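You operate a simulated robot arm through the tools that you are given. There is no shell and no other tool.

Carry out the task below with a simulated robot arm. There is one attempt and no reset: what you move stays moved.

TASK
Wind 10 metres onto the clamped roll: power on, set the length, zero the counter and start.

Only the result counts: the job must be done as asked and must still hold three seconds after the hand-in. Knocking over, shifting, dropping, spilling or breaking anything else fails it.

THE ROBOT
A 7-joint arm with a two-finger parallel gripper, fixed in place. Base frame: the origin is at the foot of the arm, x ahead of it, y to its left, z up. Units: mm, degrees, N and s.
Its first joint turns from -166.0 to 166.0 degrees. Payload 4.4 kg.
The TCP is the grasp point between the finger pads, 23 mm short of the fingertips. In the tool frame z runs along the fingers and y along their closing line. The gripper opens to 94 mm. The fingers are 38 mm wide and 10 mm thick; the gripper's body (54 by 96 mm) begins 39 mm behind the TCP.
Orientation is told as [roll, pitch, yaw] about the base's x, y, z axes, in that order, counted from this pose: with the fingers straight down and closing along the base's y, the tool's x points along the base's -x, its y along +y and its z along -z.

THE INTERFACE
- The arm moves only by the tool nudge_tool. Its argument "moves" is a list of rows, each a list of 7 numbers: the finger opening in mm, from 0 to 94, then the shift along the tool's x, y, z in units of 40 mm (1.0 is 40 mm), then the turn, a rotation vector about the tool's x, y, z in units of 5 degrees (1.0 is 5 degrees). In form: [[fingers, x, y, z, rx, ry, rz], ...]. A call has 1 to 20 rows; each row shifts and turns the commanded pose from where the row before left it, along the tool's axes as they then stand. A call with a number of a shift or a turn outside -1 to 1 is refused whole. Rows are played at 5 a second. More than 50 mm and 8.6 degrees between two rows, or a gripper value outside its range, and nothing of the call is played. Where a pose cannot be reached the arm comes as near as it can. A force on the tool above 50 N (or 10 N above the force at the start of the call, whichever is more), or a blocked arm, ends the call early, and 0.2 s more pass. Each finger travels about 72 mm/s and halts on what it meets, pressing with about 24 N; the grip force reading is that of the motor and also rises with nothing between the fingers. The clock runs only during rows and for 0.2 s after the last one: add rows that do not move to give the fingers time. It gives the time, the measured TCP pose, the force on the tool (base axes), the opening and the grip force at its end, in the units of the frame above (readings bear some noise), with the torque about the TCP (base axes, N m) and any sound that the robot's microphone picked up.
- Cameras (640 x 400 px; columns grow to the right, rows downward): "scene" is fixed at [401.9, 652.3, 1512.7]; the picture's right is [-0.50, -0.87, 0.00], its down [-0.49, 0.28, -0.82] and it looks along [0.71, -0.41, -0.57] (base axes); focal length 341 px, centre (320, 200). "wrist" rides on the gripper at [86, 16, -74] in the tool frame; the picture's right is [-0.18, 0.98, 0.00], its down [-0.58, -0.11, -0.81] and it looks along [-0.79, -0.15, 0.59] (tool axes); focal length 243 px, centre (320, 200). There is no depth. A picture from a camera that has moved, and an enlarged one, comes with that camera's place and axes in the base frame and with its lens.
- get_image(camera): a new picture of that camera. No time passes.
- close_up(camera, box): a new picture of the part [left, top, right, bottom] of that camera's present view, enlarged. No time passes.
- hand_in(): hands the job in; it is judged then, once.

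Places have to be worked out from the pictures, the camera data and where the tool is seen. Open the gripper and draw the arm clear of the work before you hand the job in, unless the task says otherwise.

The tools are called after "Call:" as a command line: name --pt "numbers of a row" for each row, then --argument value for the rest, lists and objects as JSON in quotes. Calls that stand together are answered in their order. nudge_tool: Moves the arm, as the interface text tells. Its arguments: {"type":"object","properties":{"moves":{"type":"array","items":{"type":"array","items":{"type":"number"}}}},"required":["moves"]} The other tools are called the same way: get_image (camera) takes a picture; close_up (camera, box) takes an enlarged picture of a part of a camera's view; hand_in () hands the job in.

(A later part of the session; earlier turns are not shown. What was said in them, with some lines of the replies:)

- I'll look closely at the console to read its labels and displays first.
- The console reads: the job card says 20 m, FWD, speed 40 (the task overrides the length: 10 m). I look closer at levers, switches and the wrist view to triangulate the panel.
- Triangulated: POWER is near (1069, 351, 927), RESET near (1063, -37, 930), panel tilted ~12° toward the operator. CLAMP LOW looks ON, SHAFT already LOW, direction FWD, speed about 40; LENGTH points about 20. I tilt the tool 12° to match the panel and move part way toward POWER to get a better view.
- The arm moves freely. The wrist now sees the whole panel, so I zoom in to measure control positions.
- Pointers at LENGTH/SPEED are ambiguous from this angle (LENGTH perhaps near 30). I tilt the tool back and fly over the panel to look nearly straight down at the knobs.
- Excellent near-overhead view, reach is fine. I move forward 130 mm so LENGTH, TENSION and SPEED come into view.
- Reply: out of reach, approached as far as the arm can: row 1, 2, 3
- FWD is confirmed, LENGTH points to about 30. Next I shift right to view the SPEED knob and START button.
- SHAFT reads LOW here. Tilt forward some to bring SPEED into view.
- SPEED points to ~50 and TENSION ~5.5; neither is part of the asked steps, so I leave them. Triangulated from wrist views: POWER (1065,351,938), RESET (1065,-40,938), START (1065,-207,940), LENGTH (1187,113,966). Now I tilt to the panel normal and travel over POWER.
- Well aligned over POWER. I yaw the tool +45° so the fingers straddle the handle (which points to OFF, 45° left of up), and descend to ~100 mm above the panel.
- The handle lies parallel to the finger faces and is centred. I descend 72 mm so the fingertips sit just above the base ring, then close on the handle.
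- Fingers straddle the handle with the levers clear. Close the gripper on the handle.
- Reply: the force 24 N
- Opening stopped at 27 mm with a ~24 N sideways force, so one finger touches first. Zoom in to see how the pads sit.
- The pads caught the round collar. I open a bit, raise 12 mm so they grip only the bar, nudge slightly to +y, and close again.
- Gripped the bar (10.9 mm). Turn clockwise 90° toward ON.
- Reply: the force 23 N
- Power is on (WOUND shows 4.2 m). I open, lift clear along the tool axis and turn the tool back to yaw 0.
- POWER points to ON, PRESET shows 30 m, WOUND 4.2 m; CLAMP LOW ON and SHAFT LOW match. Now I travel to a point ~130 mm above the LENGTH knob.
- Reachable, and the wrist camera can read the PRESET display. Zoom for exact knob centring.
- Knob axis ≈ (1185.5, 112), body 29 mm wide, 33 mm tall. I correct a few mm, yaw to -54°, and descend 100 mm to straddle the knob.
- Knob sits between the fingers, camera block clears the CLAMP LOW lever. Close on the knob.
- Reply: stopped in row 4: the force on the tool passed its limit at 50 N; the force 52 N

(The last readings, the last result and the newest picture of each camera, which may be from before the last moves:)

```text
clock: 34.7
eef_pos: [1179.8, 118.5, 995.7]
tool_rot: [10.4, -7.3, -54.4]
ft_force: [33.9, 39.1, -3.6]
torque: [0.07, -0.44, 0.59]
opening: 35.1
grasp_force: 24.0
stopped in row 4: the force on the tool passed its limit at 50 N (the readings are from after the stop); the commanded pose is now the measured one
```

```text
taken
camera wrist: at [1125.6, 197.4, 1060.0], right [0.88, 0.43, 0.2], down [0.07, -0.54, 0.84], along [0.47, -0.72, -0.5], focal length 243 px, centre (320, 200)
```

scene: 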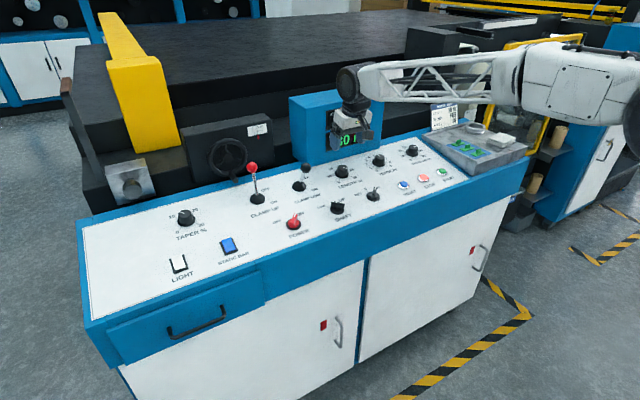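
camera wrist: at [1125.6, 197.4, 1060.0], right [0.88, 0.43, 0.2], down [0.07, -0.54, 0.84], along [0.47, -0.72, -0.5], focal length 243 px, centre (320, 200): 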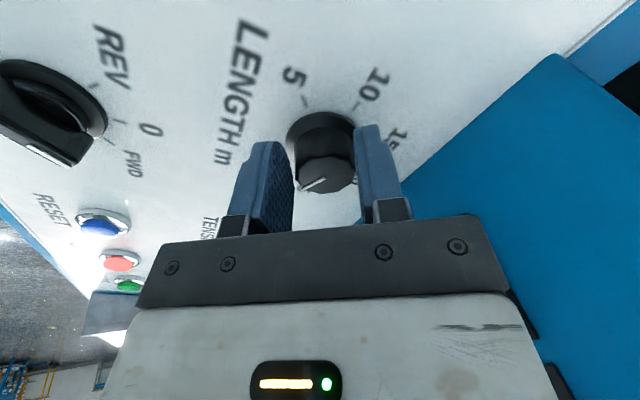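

The tool was pushed ~7 mm while closing, so my centring was off. I zoom in before doing anything else.

Call:
close_up --camera "wrist" --box '[220, 80, 420, 240]'

Call:
close_up --camera "scene" --box '[300, 110, 400, 190]'

```text
2.50 times, centred on (320, 160) of wrist
camera zoom: at [1125.6, 197.4, 1060.0], right [0.88, 0.43, 0.2], down [0.07, -0.54, 0.84], along [0.47, -0.72, -0.5], focal length 606 px, centre (320, 300)
```

zoom: 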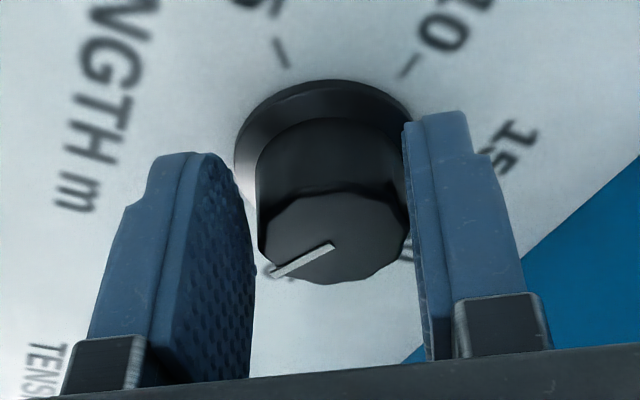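

```text
5.00 times, centred on (350, 150) of scene
camera zoom: at [401.9, 652.3, 1512.7], right [-0.5, -0.87, 0.0], down [-0.49, 0.28, -0.82], along [0.71, -0.41, -0.57], focal length 1704 px, centre (170, 450)
```

zoom: 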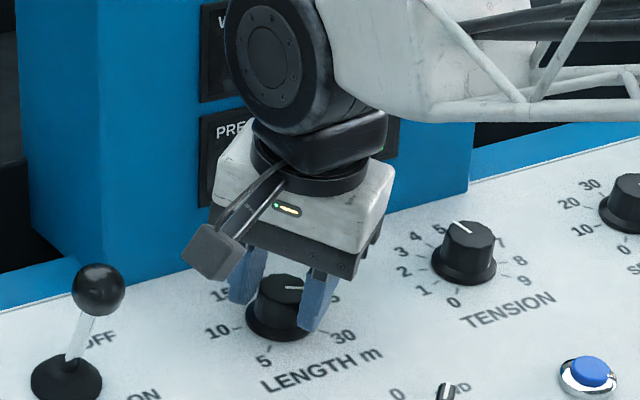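

Right pad touches the knob, left has a gap. I open to 60 and read the pose without contact.

Call:
nudge_tool --pt "60 0 0 0 0 0 0" --pt "60 0 0 0 0 0 0" --pt "60 0 0 0 0 0 0"

Call:
close_up --camera "wrist" --box '[220, 80, 420, 240]'

```text
clock: 35.5
eef_pos: [1178.6, 114.4, 994.3]
tool_rot: [10.3, -7.3, -54.5]
ft_force: [0.6, -0.4, 0.4]
torque: [0.01, 0.02, 0.0]
opening: 60.1
grasp_force: 0.0
```

```text
2.50 times, centred on (320, 160) of wrist
camera zoom: at [1125.5, 193.1, 1059.8], right [0.88, 0.43, 0.2], down [0.07, -0.54, 0.84], along [0.47, -0.73, -0.5], focal length 606 px, centre (320, 300)
```

zoom: 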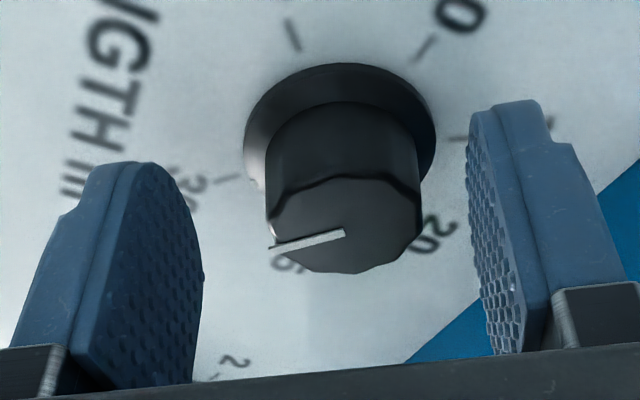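

Re-triangulating the knob from two views: top centre ≈ (1187, 110.5, 986), base ≈ (1193.6, 110.4, 953.5). I shift the TCP onto that axis (-7 mm tool x, +3 mm tool y), go 10 mm deeper and close.

Call:
nudge_tool --pt "60 -0.174 0.076 0 0 0 0" --pt "60 0 0 0.25 0 0 0" --pt "60 0 0 0 0 0 0" --pt "40 0 0 0 0 0 0" --pt "34 0 0 0 0 0 0" --pt "30 0 0 0 0 0 0" --pt "26 0 0 0 0 0 0" --pt "22 0 0 0 0 0 0"

Call:
close_up --camera "wrist" --box '[220, 80, 420, 240]'

```text
clock: 37.3
eef_pos: [1189.8, 110.6, 987.3]
tool_rot: [10.3, -7.3, -54.5]
ft_force: [12.9, 5.2, 1.6]
torque: [-0.39, 0.58, -0.03]
opening: 35.4
grasp_force: 44.8
```

```text
2.50 times, centred on (320, 160) of wrist
camera zoom: at [1134.6, 189.8, 1051.8], right [0.88, 0.43, 0.2], down [0.07, -0.54, 0.84], along [0.47, -0.73, -0.5], focal length 606 px, centre (320, 300)
```

zoom: 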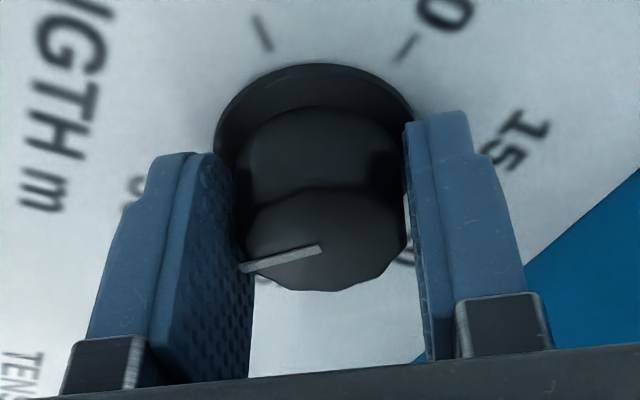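

Well gripped (35 mm, both pads). Turn counter-clockwise 54° and check the display.

Call:
nudge_tool --pt "0 0 0 0 0 0 -0.982" --pt "0 0 0 0 0 0 -0.982" --pt "0 0 0 0 0 0 -0.982" --pt "0 0 0 0 0 0 -0.982" --pt "0 0 0 0 0 0 -0.982" --pt "0 0 0 0 0 0 -0.982" --pt "0 0 0 0 0 0 -0.982" --pt "0 0 0 0 0 0 -0.982" --pt "0 0 0 0 0 0 -0.982" --pt "0 0 0 0 0 0 -0.982" --pt "0 0 0 0 0 0 -0.982" --pt "0 0 0 0 0 0 0"

Call:
get_image --camera "wrist"

Call:
close_up --camera "scene" --box '[280, 80, 420, 190]'

```text
clock: 39.9
eef_pos: [1187.4, 110.0, 986.8]
tool_rot: [0.0, -12.5, 0.2]
ft_force: [19.6, 11.0, 9.6]
torque: [-0.23, -0.25, -0.05]
opening: 34.6
grasp_force: 45.5
```

```text
taken
camera wrist: at [1086.4, 126.0, 1041.1], right [0.18, 0.98, 0.04], down [0.39, -0.11, 0.91], along [0.9, -0.15, -0.4], focal length 243 px, centre (320, 200)
```

wrist: 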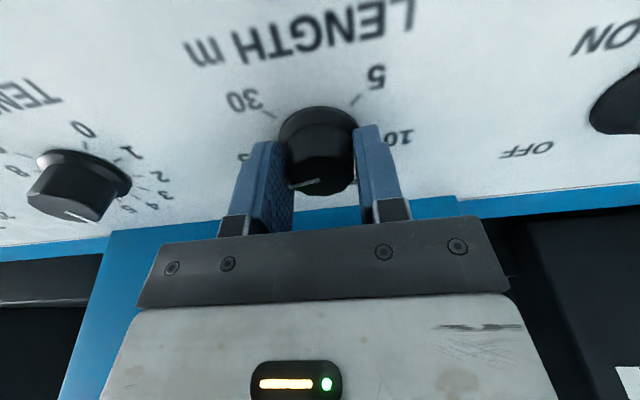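

```text
3.64 times, centred on (350, 135) of scene
camera zoom: at [401.9, 652.3, 1512.7], right [-0.5, -0.87, 0.0], down [-0.49, 0.28, -0.82], along [0.71, -0.41, -0.57], focal length 1239 px, centre (211, 436)
```

zoom: 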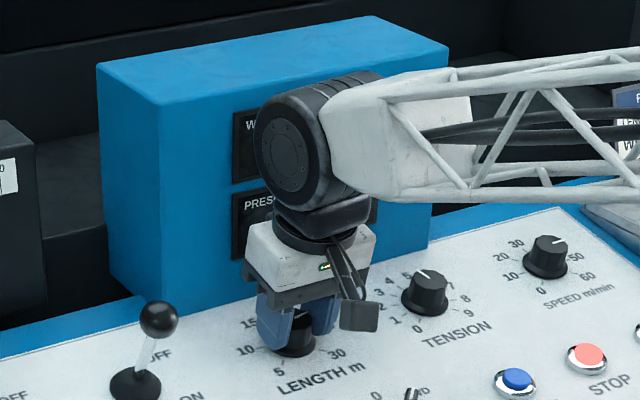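

The pointer turned with the gripper to about 25. Continue another 54°.

Call:
nudge_tool --pt "0 0 0 0 0 0 -0.982" --pt "0 0 0 0 0 0 -0.982" --pt "0 0 0 0 0 0 -0.982" --pt "0 0 0 0 0 0 -0.982" --pt "0 0 0 0 0 0 -0.982" --pt "0 0 0 0 0 0 -0.982" --pt "0 0 0 0 0 0 -0.982" --pt "0 0 0 0 0 0 -0.982" --pt "0 0 0 0 0 0 -0.982" --pt "0 0 0 0 0 0 -0.982" --pt "0 0 0 0 0 0 -0.982" --pt "0 0 0 0 0 0 0"

Call:
get_image --camera "wrist"

Call:
close_up --camera "scene" --box '[280, 80, 420, 190]'

```text
clock: 42.5
eef_pos: [1188.3, 108.4, 986.4]
tool_rot: [-10.3, -7.4, 54.8]
ft_force: [26.7, -17.2, 8.5]
torque: [0.57, -0.01, 0.03]
opening: 35.4
grasp_force: 44.7
```

```text
taken
camera wrist: at [1108.8, 48.3, 1045.7], right [-0.67, 0.72, -0.15], down [0.24, 0.41, 0.88], along [0.7, 0.56, -0.45], focal length 243 px, centre (320, 200)
```

wrist: 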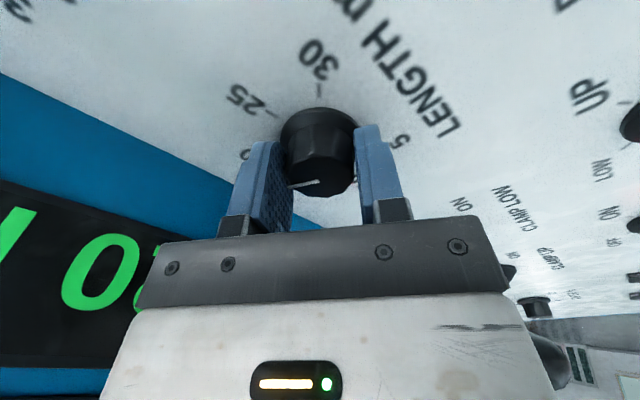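

```text
3.64 times, centred on (350, 135) of scene
camera zoom: at [401.9, 652.3, 1512.7], right [-0.5, -0.87, 0.0], down [-0.49, 0.28, -0.82], along [0.71, -0.41, -0.57], focal length 1239 px, centre (211, 436)
```

zoom: 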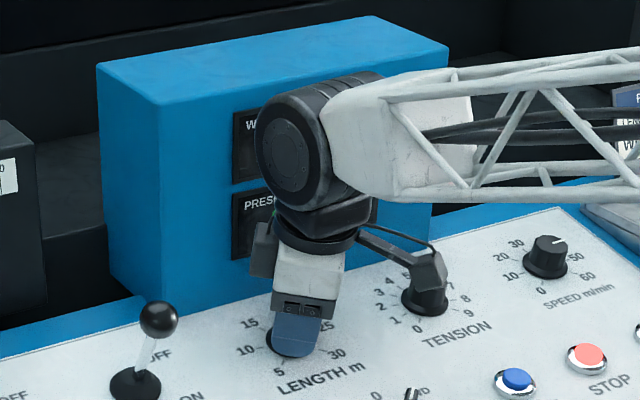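

The display appears to show 20. Now I open to 60, recentre ~3 mm up-slope (per the reaction force), and rotate back to yaw -54° around the knob for the second turn.

Call:
nudge_tool --pt "60 0 0 0 0 0 0" --pt "60 0 0 0 0 0 0" --pt "60 -0.043 -0.061 0 0 0 0" --pt "60 0 0 0 0 0 1" --pt "60 0 0 0 0 0 1" --pt "60 0 0 0 0 0 1" --pt "60 0 0 0 0 0 1" --pt "60 0 0 0 0 0 1" --pt "60 0 0 0 0 0 1" --pt "60 0 0 0 0 0 1" --pt "60 0 0 0 0 0 1" --pt "60 0 0 0 0 0 1" --pt "60 0 0 0 0 0 1" --pt "60 0 0 0 0 0 1" --pt "60 0 0 0 0 0 0"

Call:
get_image --camera "wrist"

Call:
close_up --camera "wrist" --box '[220, 80, 420, 240]'

```text
clock: 45.7
eef_pos: [1192.1, 109.6, 987.7]
tool_rot: [0.3, -12.6, -1.0]
ft_force: [-0.6, 0.0, 0.3]
torque: [-0.01, 0.03, 0.01]
opening: 60.2
grasp_force: 0.1
```

```text
taken
camera wrist: at [1089.8, 127.3, 1041.3], right [0.19, 0.98, 0.04], down [0.39, -0.12, 0.91], along [0.9, -0.16, -0.41], focal length 243 px, centre (320, 200)
```

wrist: 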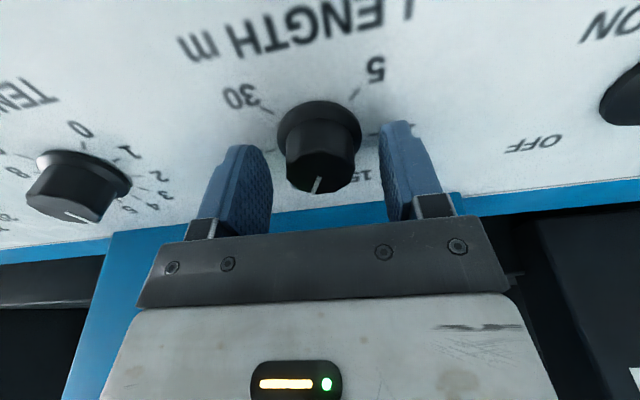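

```text
2.50 times, centred on (320, 160) of wrist
camera zoom: at [1089.8, 127.3, 1041.3], right [0.19, 0.98, 0.04], down [0.39, -0.12, 0.91], along [0.9, -0.16, -0.41], focal length 606 px, centre (320, 300)
```

zoom: 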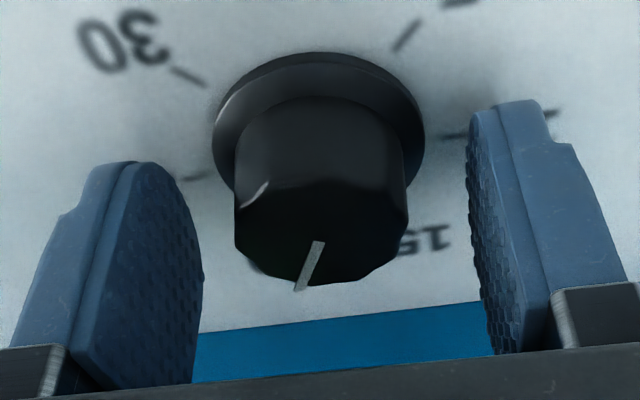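

Pointer sits at 20. Continue rotating to yaw -54° and grip again.

Call:
nudge_tool --pt "60 0 0 0 0 0 0.97" --pt "60 0 0 0 0 0 0.97" --pt "60 0 0 0 0 0 0.97" --pt "60 0 0 0 0 0 0.97" --pt "60 0 0 0 0 0 0.97" --pt "60 0 0 0 0 0 0.97" --pt "60 0 0 0 0 0 0.97" --pt "60 0 0 0 0 0 0.97" --pt "60 0 0 0 0 0 0.97" --pt "60 0 0 0 0 0 0.97" --pt "60 0 0 0 0 0 0.97" --pt "60 0 0 0 0 0 0" --pt "40 0 0 0 0 0 0" --pt "34 0 0 0 0 0 0" --pt "30 0 0 0 0 0 0" --pt "26 0 0 0 0 0 0" --pt "20 0 0 0 0 0 0"

Call:
close_up --camera "wrist" --box '[220, 80, 420, 240]'

```text
clock: 49.3
eef_pos: [1189.3, 108.0, 986.8]
tool_rot: [10.2, -7.2, -54.9]
ft_force: [-32.5, -22.8, 2.8]
torque: [-0.45, 1.42, -0.05]
opening: 35.1
grasp_force: 44.8
```

```text
2.50 times, centred on (320, 160) of wrist
camera zoom: at [1136.8, 188.1, 1052.2], right [0.88, 0.42, 0.2], down [0.07, -0.54, 0.84], along [0.46, -0.73, -0.5], focal length 606 px, centre (320, 300)
```

zoom: 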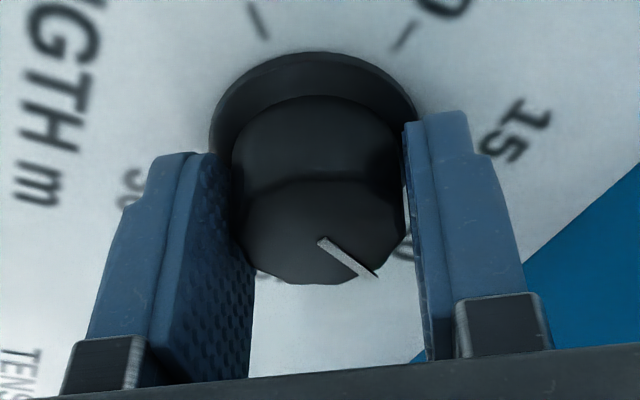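

Gripped, with ~40 N side load along -y of the tool; I relieve it by 3 mm and turn 54° CCW (toward 15).

Call:
nudge_tool --pt "0 0 -0.09 0 0 0 0" --pt "0 0 0 0 0 0 -0.982" --pt "0 0 0 0 0 0 -0.982" --pt "0 0 0 0 0 0 -0.982" --pt "0 0 0 0 0 0 -0.982" --pt "0 0 0 0 0 0 -0.982" --pt "0 0 0 0 0 0 -0.982" --pt "0 0 0 0 0 0 -0.982" --pt "0 0 0 0 0 0 -0.982" --pt "0 0 0 0 0 0 -0.982" --pt "0 0 0 0 0 0 -0.982" --pt "0 0 0 0 0 0 -0.982" --pt "0 0 0 0 0 0 0"

Call:
close_up --camera "wrist" --box '[220, 80, 420, 240]'

```text
clock: 51.2
eef_pos: [1187.2, 110.4, 989.0]
tool_rot: [4.4, -12.0, -19.7]
ft_force: [0.8, 11.0, -1.2]
torque: [-0.41, 0.36, -0.04]
opening: 33.5
grasp_force: 44.8
stopped in row 9: the force on the tool passed its limit at 52 N (the readings are from after the stop); the commanded pose is now the measured one
```

```text
2.50 times, centred on (320, 160) of wrist
camera zoom: at [1096.4, 154.0, 1043.7], right [0.49, 0.87, 0.11], down [0.32, -0.3, 0.9], along [0.81, -0.4, -0.43], focal length 606 px, centre (320, 300)
```

zoom: 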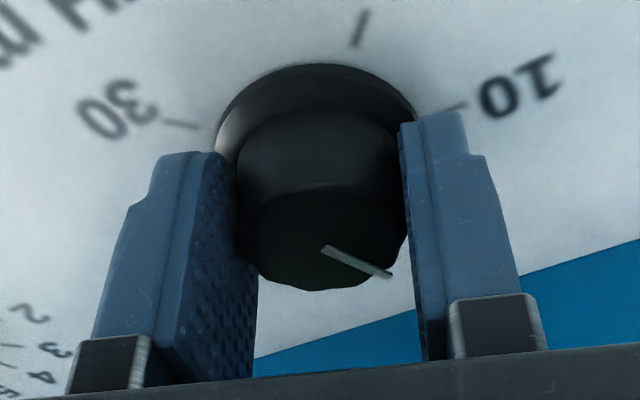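

The call stopped on force at yaw -20°, but the side load is now only 11 N (self-centred). I continue turning in smaller steps.

Call:
nudge_tool --pt "0 0 0 0 0 0 0" --pt "0 0 0 0 0 0 -0.8" --pt "0 0 0 0 0 0 -0.8" --pt "0 0 0 0 0 0 -0.8" --pt "0 0 0 0 0 0 -0.8" --pt "0 0 0 0 0 0 -0.8" --pt "0 0 0 0 0 0 -0.8" --pt "0 0 0 0 0 0 -0.8" --pt "0 0 0 0 0 0 -0.8" --pt "0 0 0 0 0 0 0"

Call:
close_up --camera "wrist" --box '[220, 80, 420, 240]'

Call:
get_image --camera "wrist"

```text
clock: 53.4
eef_pos: [1187.4, 110.4, 987.0]
tool_rot: [-2.6, -12.3, 13.1]
ft_force: [-35.7, 6.3, 2.1]
torque: [0.78, 0.93, 0.16]
opening: 33.1
grasp_force: 45.3
```

```text
2.50 times, centred on (320, 160) of wrist
camera zoom: at [1085.0, 106.3, 1041.4], right [-0.04, 1.0, -0.01], down [0.4, 0.02, 0.92], along [0.92, 0.03, -0.4], focal length 606 px, centre (320, 300)
```

zoom: 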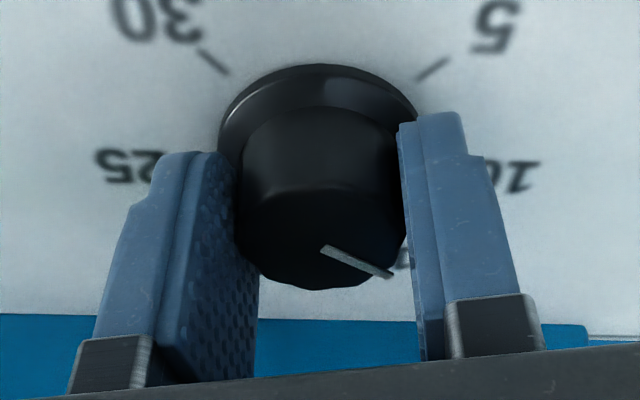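

```text
taken
camera wrist: at [1085.0, 106.3, 1041.4], right [-0.04, 1.0, -0.01], down [0.4, 0.02, 0.92], along [0.92, 0.03, -0.4], focal length 243 px, centre (320, 200)
```

wrist: 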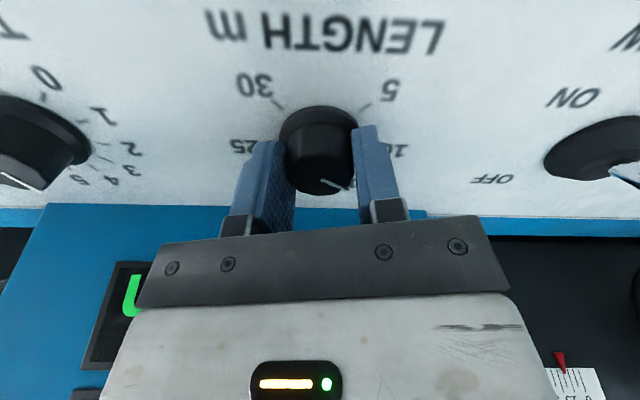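

The pointer is near 15–14; a 36 N load to -x tells me to shift ~3 mm that way. Relieve and continue 36°.

Call:
nudge_tool --pt "0 0.08 0 0 0 0 0" --pt "0 0 0 0 0 0 -0.8" --pt "0 0 0 0 0 0 -0.8" --pt "0 0 0 0 0 0 -0.8" --pt "0 0 0 0 0 0 -0.8" --pt "0 0 0 0 0 0 -0.8" --pt "0 0 0 0 0 0 -0.8" --pt "0 0 0 0 0 0 -0.8" --pt "0 0 0 0 0 0 -0.8" --pt "0 0 0 0 0 0 -0.8" --pt "0 0 0 0 0 0 0"

Call:
close_up --camera "wrist" --box '[220, 80, 420, 240]'

Call:
get_image --camera "wrist"

```text
clock: 55.4
eef_pos: [1186.0, 107.8, 987.6]
tool_rot: [-8.8, -9.2, 45.0]
ft_force: [13.6, -0.9, -3.1]
torque: [0.27, 0.35, 0.0]
opening: 33.8
grasp_force: 45.1
stopped in row 10: the force on the tool passed its limit at 53 N (the readings are from after the stop); the commanded pose is now the measured one
```

```text
2.50 times, centred on (320, 160) of wrist
camera zoom: at [1097.2, 58.7, 1044.1], right [-0.54, 0.83, -0.12], down [0.3, 0.33, 0.9], along [0.79, 0.45, -0.43], focal length 606 px, centre (320, 300)
```

zoom: 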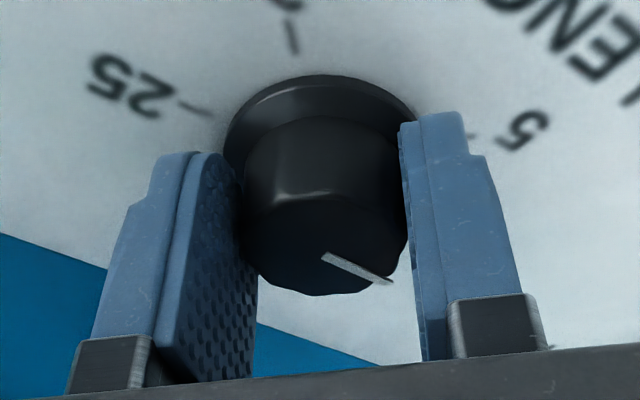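

```text
taken
camera wrist: at [1097.2, 58.7, 1044.1], right [-0.54, 0.83, -0.12], down [0.3, 0.33, 0.9], along [0.79, 0.45, -0.43], focal length 243 px, centre (320, 200)
```

wrist: 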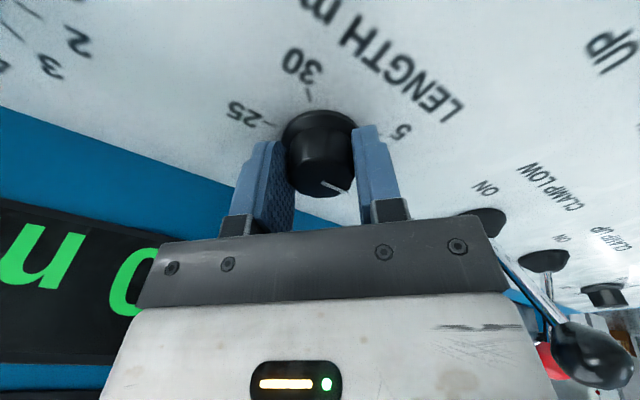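

Zoom at the display through the wrist camera to read PRESET.

Call:
close_up --camera "wrist" --box '[0, 190, 190, 380]'

Call:
close_up --camera "scene" --box '[280, 80, 420, 190]'

```text
2.11 times, centred on (95, 285) of wrist
camera zoom: at [1097.2, 58.7, 1044.1], right [-0.54, 0.83, -0.12], down [0.3, 0.33, 0.9], along [0.79, 0.45, -0.43], focal length 511 px, centre (794, 21)
```

zoom: 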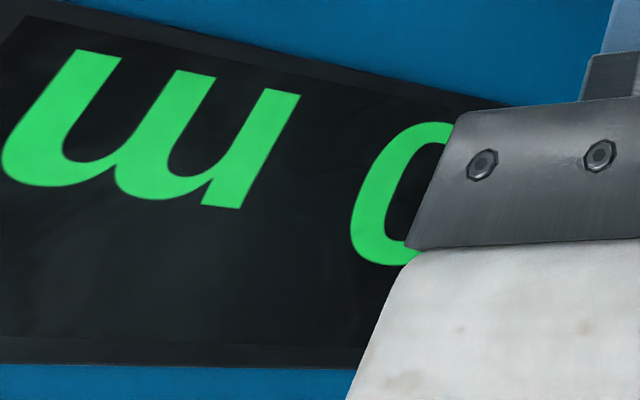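

```text
3.64 times, centred on (350, 135) of scene
camera zoom: at [401.9, 652.3, 1512.7], right [-0.5, -0.87, 0.0], down [-0.49, 0.28, -0.82], along [0.71, -0.41, -0.57], focal length 1239 px, centre (211, 436)
```

zoom: 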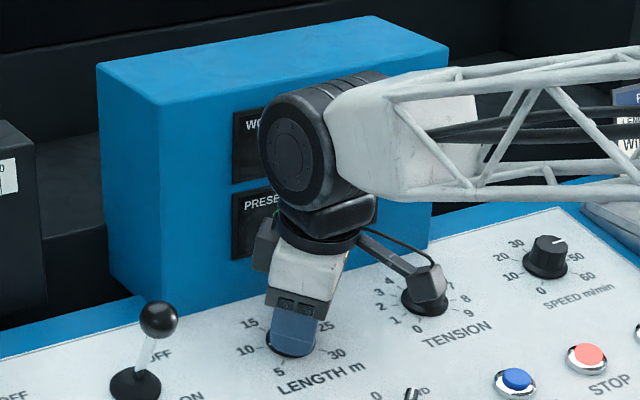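

The last digit seems to be 0 – likely 10 m. I open, lift away, and yaw back to read the knob and display.

Call:
nudge_tool --pt "60 0 0 0 0 0 0" --pt "60 0 0 0 0 0 0" --pt "60 0 0 -0.5 0 0 0" --pt "60 0 0 -1 0 0 0" --pt "60 0 0 -1 0 0 0" --pt "60 0 0 0 0 0 1" --pt "60 0 0 0 0 0 1" --pt "60 0 0 0 0 0 1" --pt "60 0 0 0 0 0 1" --pt "60 0 0 0 0 0 1" --pt "60 0 0 0 0 0 1" --pt "60 0 0 0 0 0 1" --pt "60 0 0 0 0 0 1" --pt "60 0 0 0 0 0 1" --pt "60 0 0 0 0 0 0"

Call:
get_image --camera "wrist"

Call:
close_up --camera "wrist" --box '[240, 0, 400, 110]'

Call:
close_up --camera "scene" --box '[280, 80, 420, 190]'

```text
clock: 58.6
eef_pos: [1164.1, 107.4, 1085.6]
tool_rot: [0.3, -12.8, -0.9]
ft_force: [0.1, 0.6, -0.2]
torque: [0.04, 0.02, -0.01]
opening: 60.0
grasp_force: 0.0
```

```text
taken
camera wrist: at [1062.8, 125.1, 1139.1], right [0.19, 0.98, 0.05], down [0.39, -0.12, 0.91], along [0.9, -0.16, -0.4], focal length 243 px, centre (320, 200)
```

wrist: 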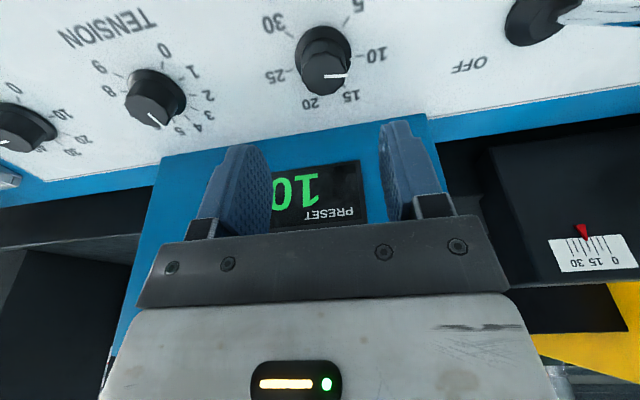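

```text
3.64 times, centred on (320, 55) of wrist
camera zoom: at [1062.8, 125.1, 1139.1], right [0.19, 0.98, 0.05], down [0.39, -0.12, 0.91], along [0.9, -0.16, -0.4], focal length 882 px, centre (320, 727)
```

zoom: 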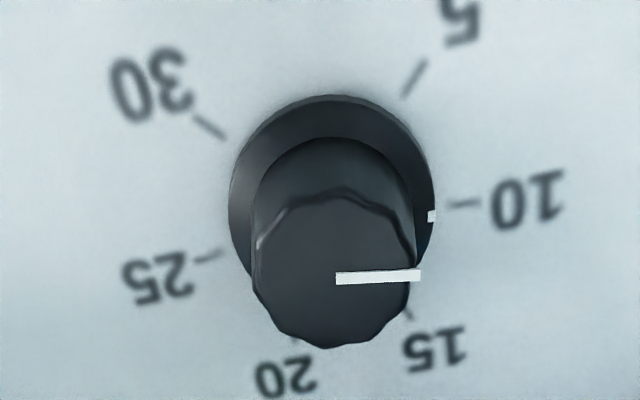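

```text
3.64 times, centred on (350, 135) of scene
camera zoom: at [401.9, 652.3, 1512.7], right [-0.5, -0.87, 0.0], down [-0.49, 0.28, -0.82], along [0.71, -0.41, -0.57], focal length 1239 px, centre (211, 436)
```

zoom: 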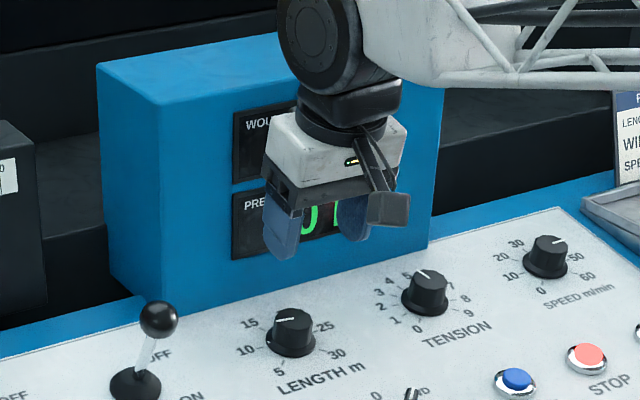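

PRESET now reads 10 and the knob points at 10. Next: close the gripper and move above the RESET button.

Call:
nudge_tool --pt "30 0.64 -0.735 -0.043 0 0 -0.18" --pt "0 0.64 -0.735 -0.043 0 0 0" --pt "0 0.64 -0.735 -0.043 0 0 0" --pt "0 0.64 -0.735 -0.043 0 0 0" --pt "0 0.64 -0.735 -0.043 0 0 0" --pt "0 0 0 0 0 0 0"

Call:
get_image --camera "wrist"

Call:
close_up --camera "scene" --box '[280, 80, 460, 200]'

```text
clock: 60.0
eef_pos: [1034.3, -39.4, 1065.5]
tool_rot: [0.1, -12.7, 0.0]
ft_force: [0.2, 0.6, -0.6]
torque: [-0.01, 0.01, 0.01]
opening: 0.1
grasp_force: 23.8
```

```text
taken
camera wrist: at [932.3, -22.9, 1118.8], right [0.18, 0.98, 0.04], down [0.39, -0.11, 0.91], along [0.9, -0.15, -0.4], focal length 243 px, centre (320, 200)
```

wrist: 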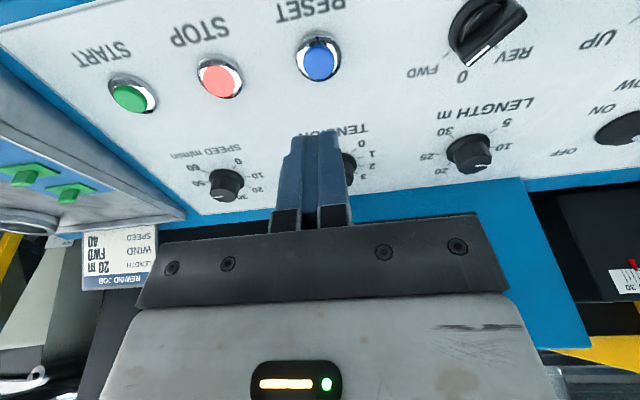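

```text
3.33 times, centred on (370, 140) of scene
camera zoom: at [401.9, 652.3, 1512.7], right [-0.5, -0.87, 0.0], down [-0.49, 0.28, -0.82], along [0.71, -0.41, -0.57], focal length 1136 px, centre (153, 400)
```

zoom: 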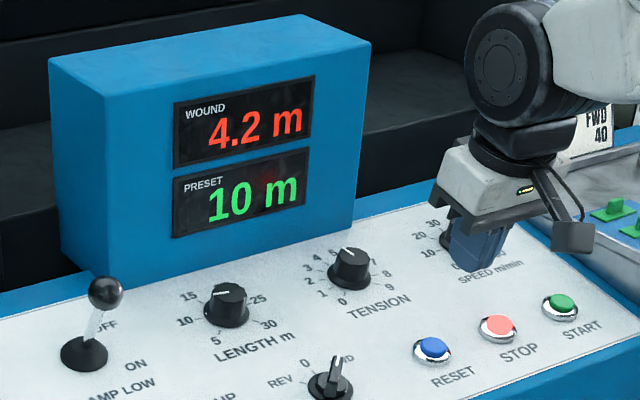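

PRESET 10 m, WOUND 4.2 m. RESET cap is at about (1064,-40,940), right under the tool axis; descend ~92 mm to hover just above it and check.

Call:
nudge_tool --pt "0 -0.03 -0.018 0.8 0 0 0" --pt "0 0 0 0.8 0 0 0" --pt "0 0 0 0.7 0 0 0" --pt "0 0 0 0 0 0 0"

Call:
close_up --camera "wrist" --box '[220, 50, 420, 210]'

Call:
close_up --camera "scene" --box '[370, 140, 450, 200]'

```text
clock: 61.0
eef_pos: [1056.8, -40.3, 975.6]
tool_rot: [0.2, -12.9, 0.0]
ft_force: [-0.7, 1.2, -0.1]
torque: [-0.01, 0.0, -0.01]
opening: 0.0
grasp_force: 24.3
```

```text
2.50 times, centred on (320, 130) of wrist
camera zoom: at [955.3, -23.8, 1029.5], right [0.18, 0.98, 0.04], down [0.39, -0.11, 0.91], along [0.9, -0.15, -0.4], focal length 606 px, centre (320, 375)
```

zoom: 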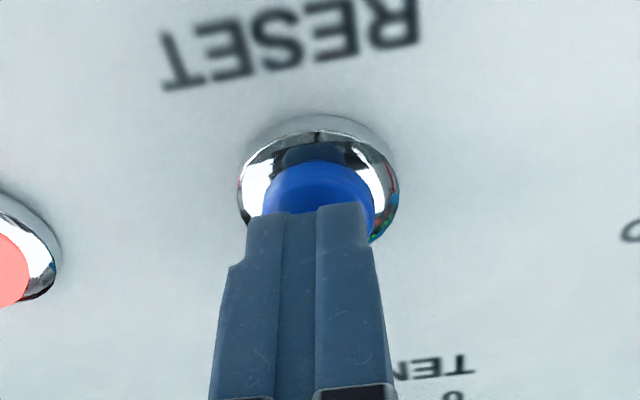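

```text
6.67 times, centred on (410, 170) of scene
camera zoom: at [401.9, 652.3, 1512.7], right [-0.5, -0.87, 0.0], down [-0.49, 0.28, -0.82], along [0.71, -0.41, -0.57], focal length 2271 px, centre (-280, 400)
```

zoom: 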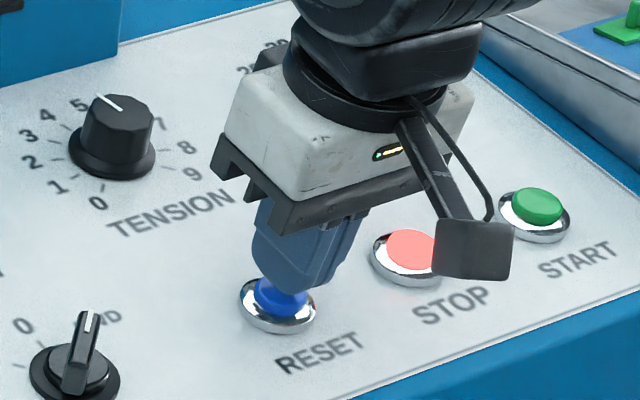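

Fingertips hover centred over the blue cap. Press in 2 mm steps, watching force.

Call:
nudge_tool --pt "0 0 0 0.1 0 0 0" --pt "0 0 0 0.1 0 0 0" --pt "0 0 0 0.05 0 0 0" --pt "0 0 0 0.05 0 0 0" --pt "0 0 0 0.05 0 0 0"

Call:
close_up --camera "scene" --box '[280, 80, 460, 200]'

```text
clock: 62.2
eef_pos: [1062.2, -39.0, 965.8]
tool_rot: [0.1, -13.0, -0.1]
ft_force: [-22.1, 0.3, 33.3]
torque: [0.02, 0.98, 0.0]
opening: 0.3
grasp_force: 23.9
heard: click
```

```text
3.33 times, centred on (370, 140) of scene
camera zoom: at [401.9, 652.3, 1512.7], right [-0.5, -0.87, 0.0], down [-0.49, 0.28, -0.82], along [0.71, -0.41, -0.57], focal length 1136 px, centre (153, 400)
```

zoom: 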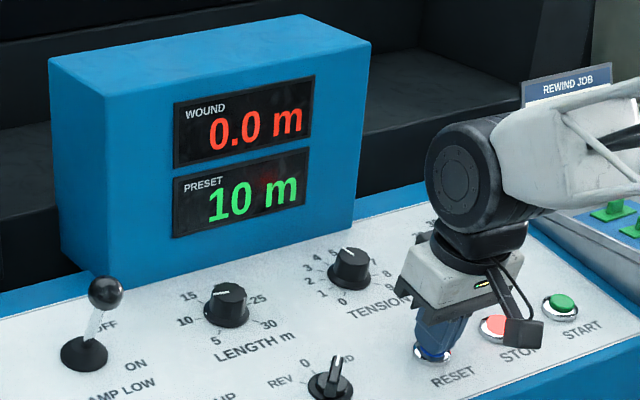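

Click heard, WOUND shows 0.0 m. I lift off and move over START, passing well above STOP.

Call:
nudge_tool --pt "0 0 0 -0.8 0 0 0" --pt "0 0 0 -1 0 0 0" --pt "0 0 0 -0.85 0 0 0" --pt "0 0 -0.83 0 0 0 0" --pt "0 0 -0.83 0 0 0 0" --pt "0 0 -0.83 0 0 0 0" --pt "0 0 -0.83 0 0 0 0" --pt "0 0 -0.83 0 0 0 0" --pt "0 0 0 0 0 0 0"

Call:
get_image --camera "wrist"

Call:
close_up --camera "scene" --box '[370, 120, 470, 195]'

Call:
close_up --camera "wrist" --box '[240, 0, 400, 110]'

```text
clock: 64.2
eef_pos: [1038.1, -204.2, 1064.3]
tool_rot: [0.1, -12.7, 0.1]
ft_force: [0.1, -0.3, -0.1]
torque: [0.01, -0.01, 0.0]
opening: 0.1
grasp_force: 23.5
```

```text
taken
camera wrist: at [936.9, -188.1, 1118.6], right [0.18, 0.98, 0.04], down [0.39, -0.11, 0.91], along [0.9, -0.15, -0.4], focal length 243 px, centre (320, 200)
```

wrist: 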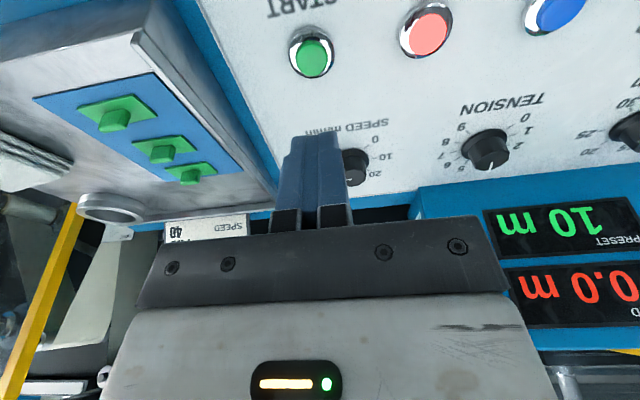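

```text
5.33 times, centred on (420, 158) of scene
camera zoom: at [401.9, 652.3, 1512.7], right [-0.5, -0.87, 0.0], down [-0.49, 0.28, -0.82], along [0.71, -0.41, -0.57], focal length 1817 px, centre (-213, 427)
```

zoom: 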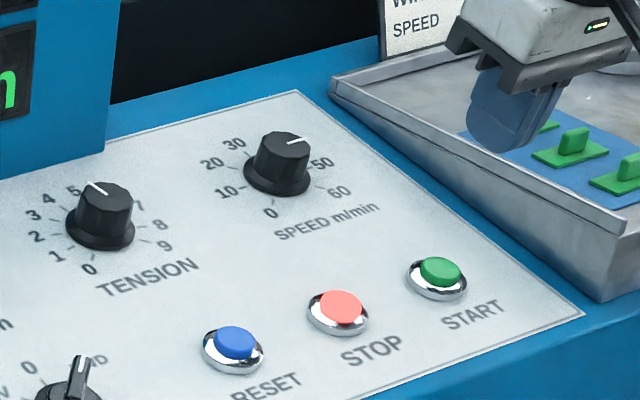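

```text
3.64 times, centred on (320, 55) of wrist
camera zoom: at [936.9, -188.1, 1118.6], right [0.18, 0.98, 0.04], down [0.39, -0.11, 0.91], along [0.9, -0.15, -0.4], focal length 882 px, centre (320, 727)
```

zoom: 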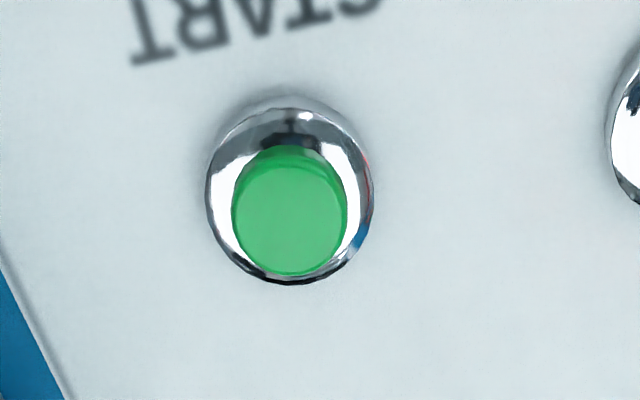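

START cap centre is ~6 mm to -y of the tool axis, and the tray edge is ~40 mm clear. Shift, descend to hover, then check.

Call:
nudge_tool --pt "0 0.02 -0.15 0.8 0 0 0" --pt "0 0 0 0.8 0 0 0" --pt "0 0 0 0.65 0 0 0" --pt "0 0 0 0 0 0 0"

Call:
close_up --camera "wrist" --box '[220, 50, 420, 210]'

Call:
close_up --camera "scene" --box '[390, 130, 490, 205]'

```text
clock: 65.2
eef_pos: [1057.9, -211.2, 976.8]
tool_rot: [0.1, -12.8, 0.0]
ft_force: [-0.5, -1.3, -1.3]
torque: [0.03, 0.01, 0.02]
opening: 0.3
grasp_force: 24.1
```

```text
2.50 times, centred on (320, 130) of wrist
camera zoom: at [956.6, -193.7, 1031.1], right [0.18, 0.98, 0.04], down [0.39, -0.11, 0.91], along [0.9, -0.15, -0.4], focal length 606 px, centre (320, 375)
```

zoom: 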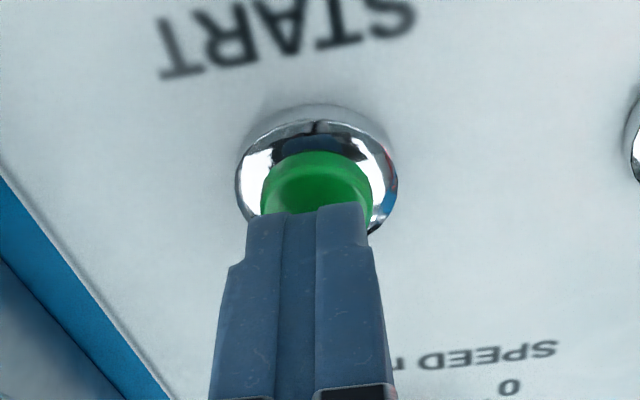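

```text
5.33 times, centred on (440, 168) of scene
camera zoom: at [401.9, 652.3, 1512.7], right [-0.5, -0.87, 0.0], down [-0.49, 0.28, -0.82], along [0.71, -0.41, -0.57], focal length 1817 px, centre (-320, 373)
```

zoom: 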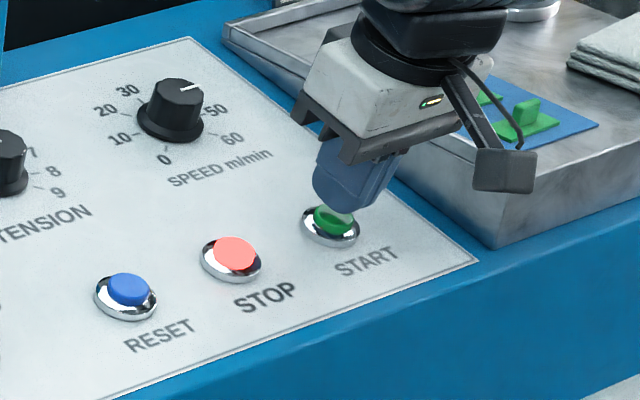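

Aligned just as it was for RESET, clear of the tray. Press START in small steps.

Call:
nudge_tool --pt "0 0 0 0.1 0 0 0" --pt "0 0 0 0.1 0 0 0" --pt "0 0 0 0.05 0 0 0" --pt "0 0 0 0.05 0 0 0" --pt "0 0 0 0.05 0 0 0"

Call:
get_image --camera "scene"

Call:
close_up --camera "scene" --box '[280, 80, 460, 200]'

```text
clock: 66.4
eef_pos: [1059.0, -212.5, 964.6]
tool_rot: [0.1, -13.0, 0.0]
ft_force: [-2.1, -1.4, 7.7]
torque: [-0.05, 0.08, -0.04]
opening: 0.0
grasp_force: 23.9
heard: click
```

```text
taken
```

scene: 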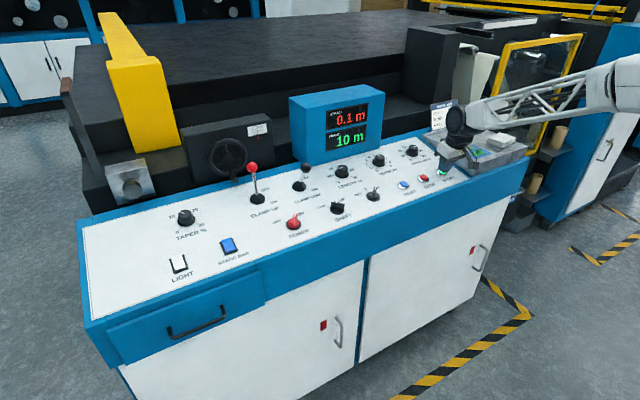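

```text
3.33 times, centred on (370, 140) of scene
camera zoom: at [401.9, 652.3, 1512.7], right [-0.5, -0.87, 0.0], down [-0.49, 0.28, -0.82], along [0.71, -0.41, -0.57], focal length 1136 px, centre (153, 400)
```

zoom: 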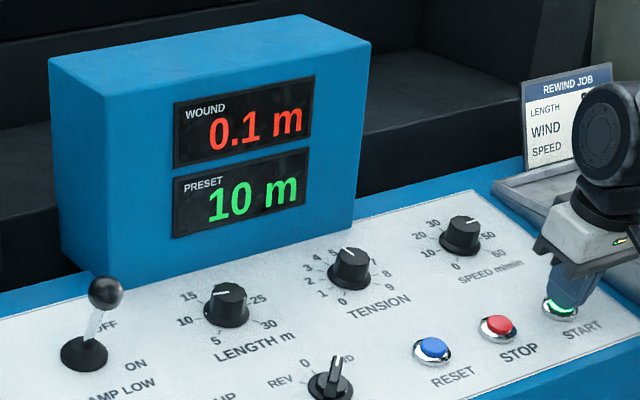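

Started: the counter is running (0.1 m), START lamp lit. I lift off and draw back clear of the console, opening the gripper once high.

Call:
nudge_tool --pt "0 0 0 -0.8 0 0 0" --pt "0 0 0 -1 0 0 0" --pt "0 0 0 -1 0 0 0" --pt "0 0 0 -1 0 0 0" --pt "0 0 0 -1 0 0 0" --pt "0 0.9 0 -0.3 0 0 0" --pt "40 0.9 0 -0.3 0 0 0" --pt "80 0.9 0 -0.3 0 0 0" --pt "80 0.9 0 0 0 0 0" --pt "80 0.9 0 0 0 0 0" --pt "80 0.9 0 0 0 0 0" --pt "80 0 0 0 0 0 0"

Call:
get_image --camera "scene"

Call:
close_up --camera "scene" --box '[280, 80, 460, 200]'

```text
clock: 69.0
eef_pos: [796.6, -213.1, 1137.0]
tool_rot: [0.1, -12.8, 0.0]
ft_force: [0.3, 0.2, -0.2]
torque: [-0.01, 0.03, 0.01]
opening: 80.0
grasp_force: 0.1
```

```text
taken
```

scene: 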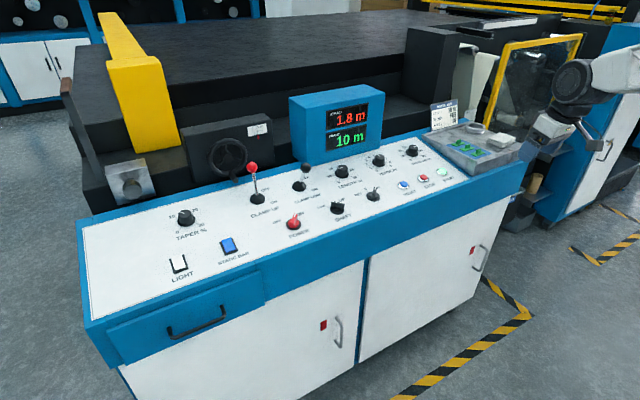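

```text
3.33 times, centred on (370, 140) of scene
camera zoom: at [401.9, 652.3, 1512.7], right [-0.5, -0.87, 0.0], down [-0.49, 0.28, -0.82], along [0.71, -0.41, -0.57], focal length 1136 px, centre (153, 400)
```

zoom: 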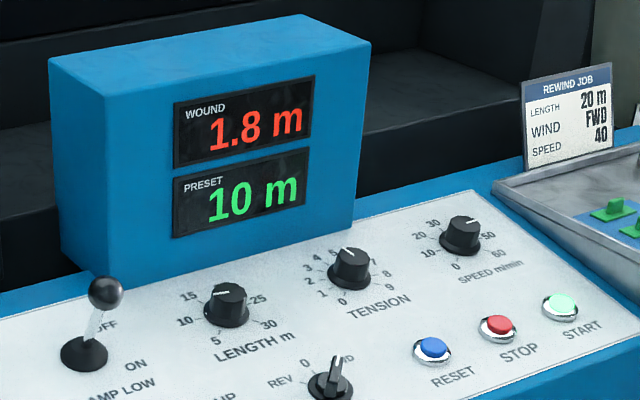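

Winding at ~0.65 m/s. The arm is clear and open; I wait with idle rows for it to finish.

Call:
nudge_tool --pt "80 0 0 0 0 0 0" --pt "80 0 0 0 0 0 0" --pt "80 0 0 0 0 0 0" --pt "80 0 0 0 0 0 0" --pt "80 0 0 0 0 0 0" --pt "80 0 0 0 0 0 0" --pt "80 0 0 0 0 0 0" --pt "80 0 0 0 0 0 0" --pt "80 0 0 0 0 0 0" --pt "80 0 0 0 0 0 0" --pt "80 0 0 0 0 0 0" --pt "80 0 0 0 0 0 0" --pt "80 0 0 0 0 0 0" --pt "80 0 0 0 0 0 0" --pt "80 0 0 0 0 0 0" --pt "80 0 0 0 0 0 0" --pt "80 0 0 0 0 0 0" --pt "80 0 0 0 0 0 0" --pt "80 0 0 0 0 0 0" --pt "80 0 0 0 0 0 0"

Call:
nudge_tool --pt "80 0 0 0 0 0 0" --pt "80 0 0 0 0 0 0" --pt "80 0 0 0 0 0 0" --pt "80 0 0 0 0 0 0" --pt "80 0 0 0 0 0 0" --pt "80 0 0 0 0 0 0" --pt "80 0 0 0 0 0 0" --pt "80 0 0 0 0 0 0" --pt "80 0 0 0 0 0 0" --pt "80 0 0 0 0 0 0" --pt "80 0 0 0 0 0 0" --pt "80 0 0 0 0 0 0" --pt "80 0 0 0 0 0 0" --pt "80 0 0 0 0 0 0" --pt "80 0 0 0 0 0 0" --pt "80 0 0 0 0 0 0" --pt "80 0 0 0 0 0 0" --pt "80 0 0 0 0 0 0" --pt "80 0 0 0 0 0 0" --pt "80 0 0 0 0 0 0"

Call:
nudge_tool --pt "80 0 0 0 0 0 0" --pt "80 0 0 0 0 0 0" --pt "80 0 0 0 0 0 0" --pt "80 0 0 0 0 0 0" --pt "80 0 0 0 0 0 0" --pt "80 0 0 0 0 0 0" --pt "80 0 0 0 0 0 0" --pt "80 0 0 0 0 0 0" --pt "80 0 0 0 0 0 0" --pt "80 0 0 0 0 0 0" --pt "80 0 0 0 0 0 0" --pt "80 0 0 0 0 0 0" --pt "80 0 0 0 0 0 0" --pt "80 0 0 0 0 0 0" --pt "80 0 0 0 0 0 0" --pt "80 0 0 0 0 0 0" --pt "80 0 0 0 0 0 0" --pt "80 0 0 0 0 0 0" --pt "80 0 0 0 0 0 0" --pt "80 0 0 0 0 0 0"

Call:
close_up --camera "scene" --box '[280, 80, 460, 200]'

```text
clock: 73.2
eef_pos: [798.2, -212.7, 1136.7]
tool_rot: [0.1, -12.8, 0.0]
ft_force: [-0.4, 0.0, 0.2]
torque: [0.0, -0.03, 0.01]
opening: 80.1
grasp_force: 0.0
```

```text
clock: 77.4
eef_pos: [798.8, -212.6, 1137.2]
tool_rot: [0.1, -12.9, -0.1]
ft_force: [-0.1, -0.3, -0.2]
torque: [-0.01, 0.01, 0.0]
opening: 79.9
grasp_force: 0.0
```

```text
clock: 81.6
eef_pos: [797.9, -211.7, 1136.8]
tool_rot: [0.0, -12.7, 0.0]
ft_force: [0.7, -0.7, -0.4]
torque: [-0.02, 0.0, 0.03]
opening: 80.0
grasp_force: 0.0
```

```text
3.33 times, centred on (370, 140) of scene
camera zoom: at [401.9, 652.3, 1512.7], right [-0.5, -0.87, 0.0], down [-0.49, 0.28, -0.82], along [0.71, -0.41, -0.57], focal length 1136 px, centre (153, 400)
```

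zoom: 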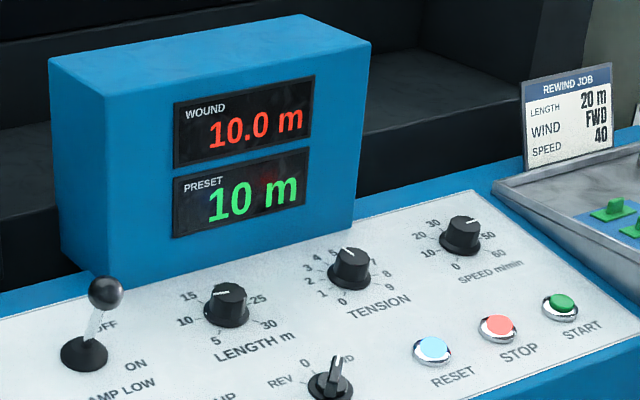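

WOUND reads 10.0 m and the machine stopped by itself at the preset, with STOP and RESET lamps lit. The arm is clear and the gripper open, so I hand the job in.

Call:
hand_in

```text
The job is handed in.
```

The roll is wound: the WOUND counter reads 10.0 m against a preset of 10 m, and the machine stopped by itself. I handed the job in with the gripper open and the arm drawn back from the console.

- **Power:** I turned POWER to ON and the displays came up, showing 4.2 m wound and a 30 m preset.
- **Length:** I turned the LENGTH knob down from 30 to 10. The gripper hit its force limit three times on this knob, once closing off-centre and twice while turning. I re-centred and carried on; the display confirmed 10 m.
- **Counter and start:** RESET took the counter to 0.0 m, then I pressed START. The START press registered with a click and the counter began to run.

I did not touch SHAFT (at LOW), the clamp levers (CLAMP LOW on), the direction switch (at FWD), TENSION or SPEED. The card on the console says 20 m, FWD, speed 40; I followed your 10 m for the length. I first read the SPEED knob as about 50, but the counter ran at roughly 40 m/min, which matches the card.
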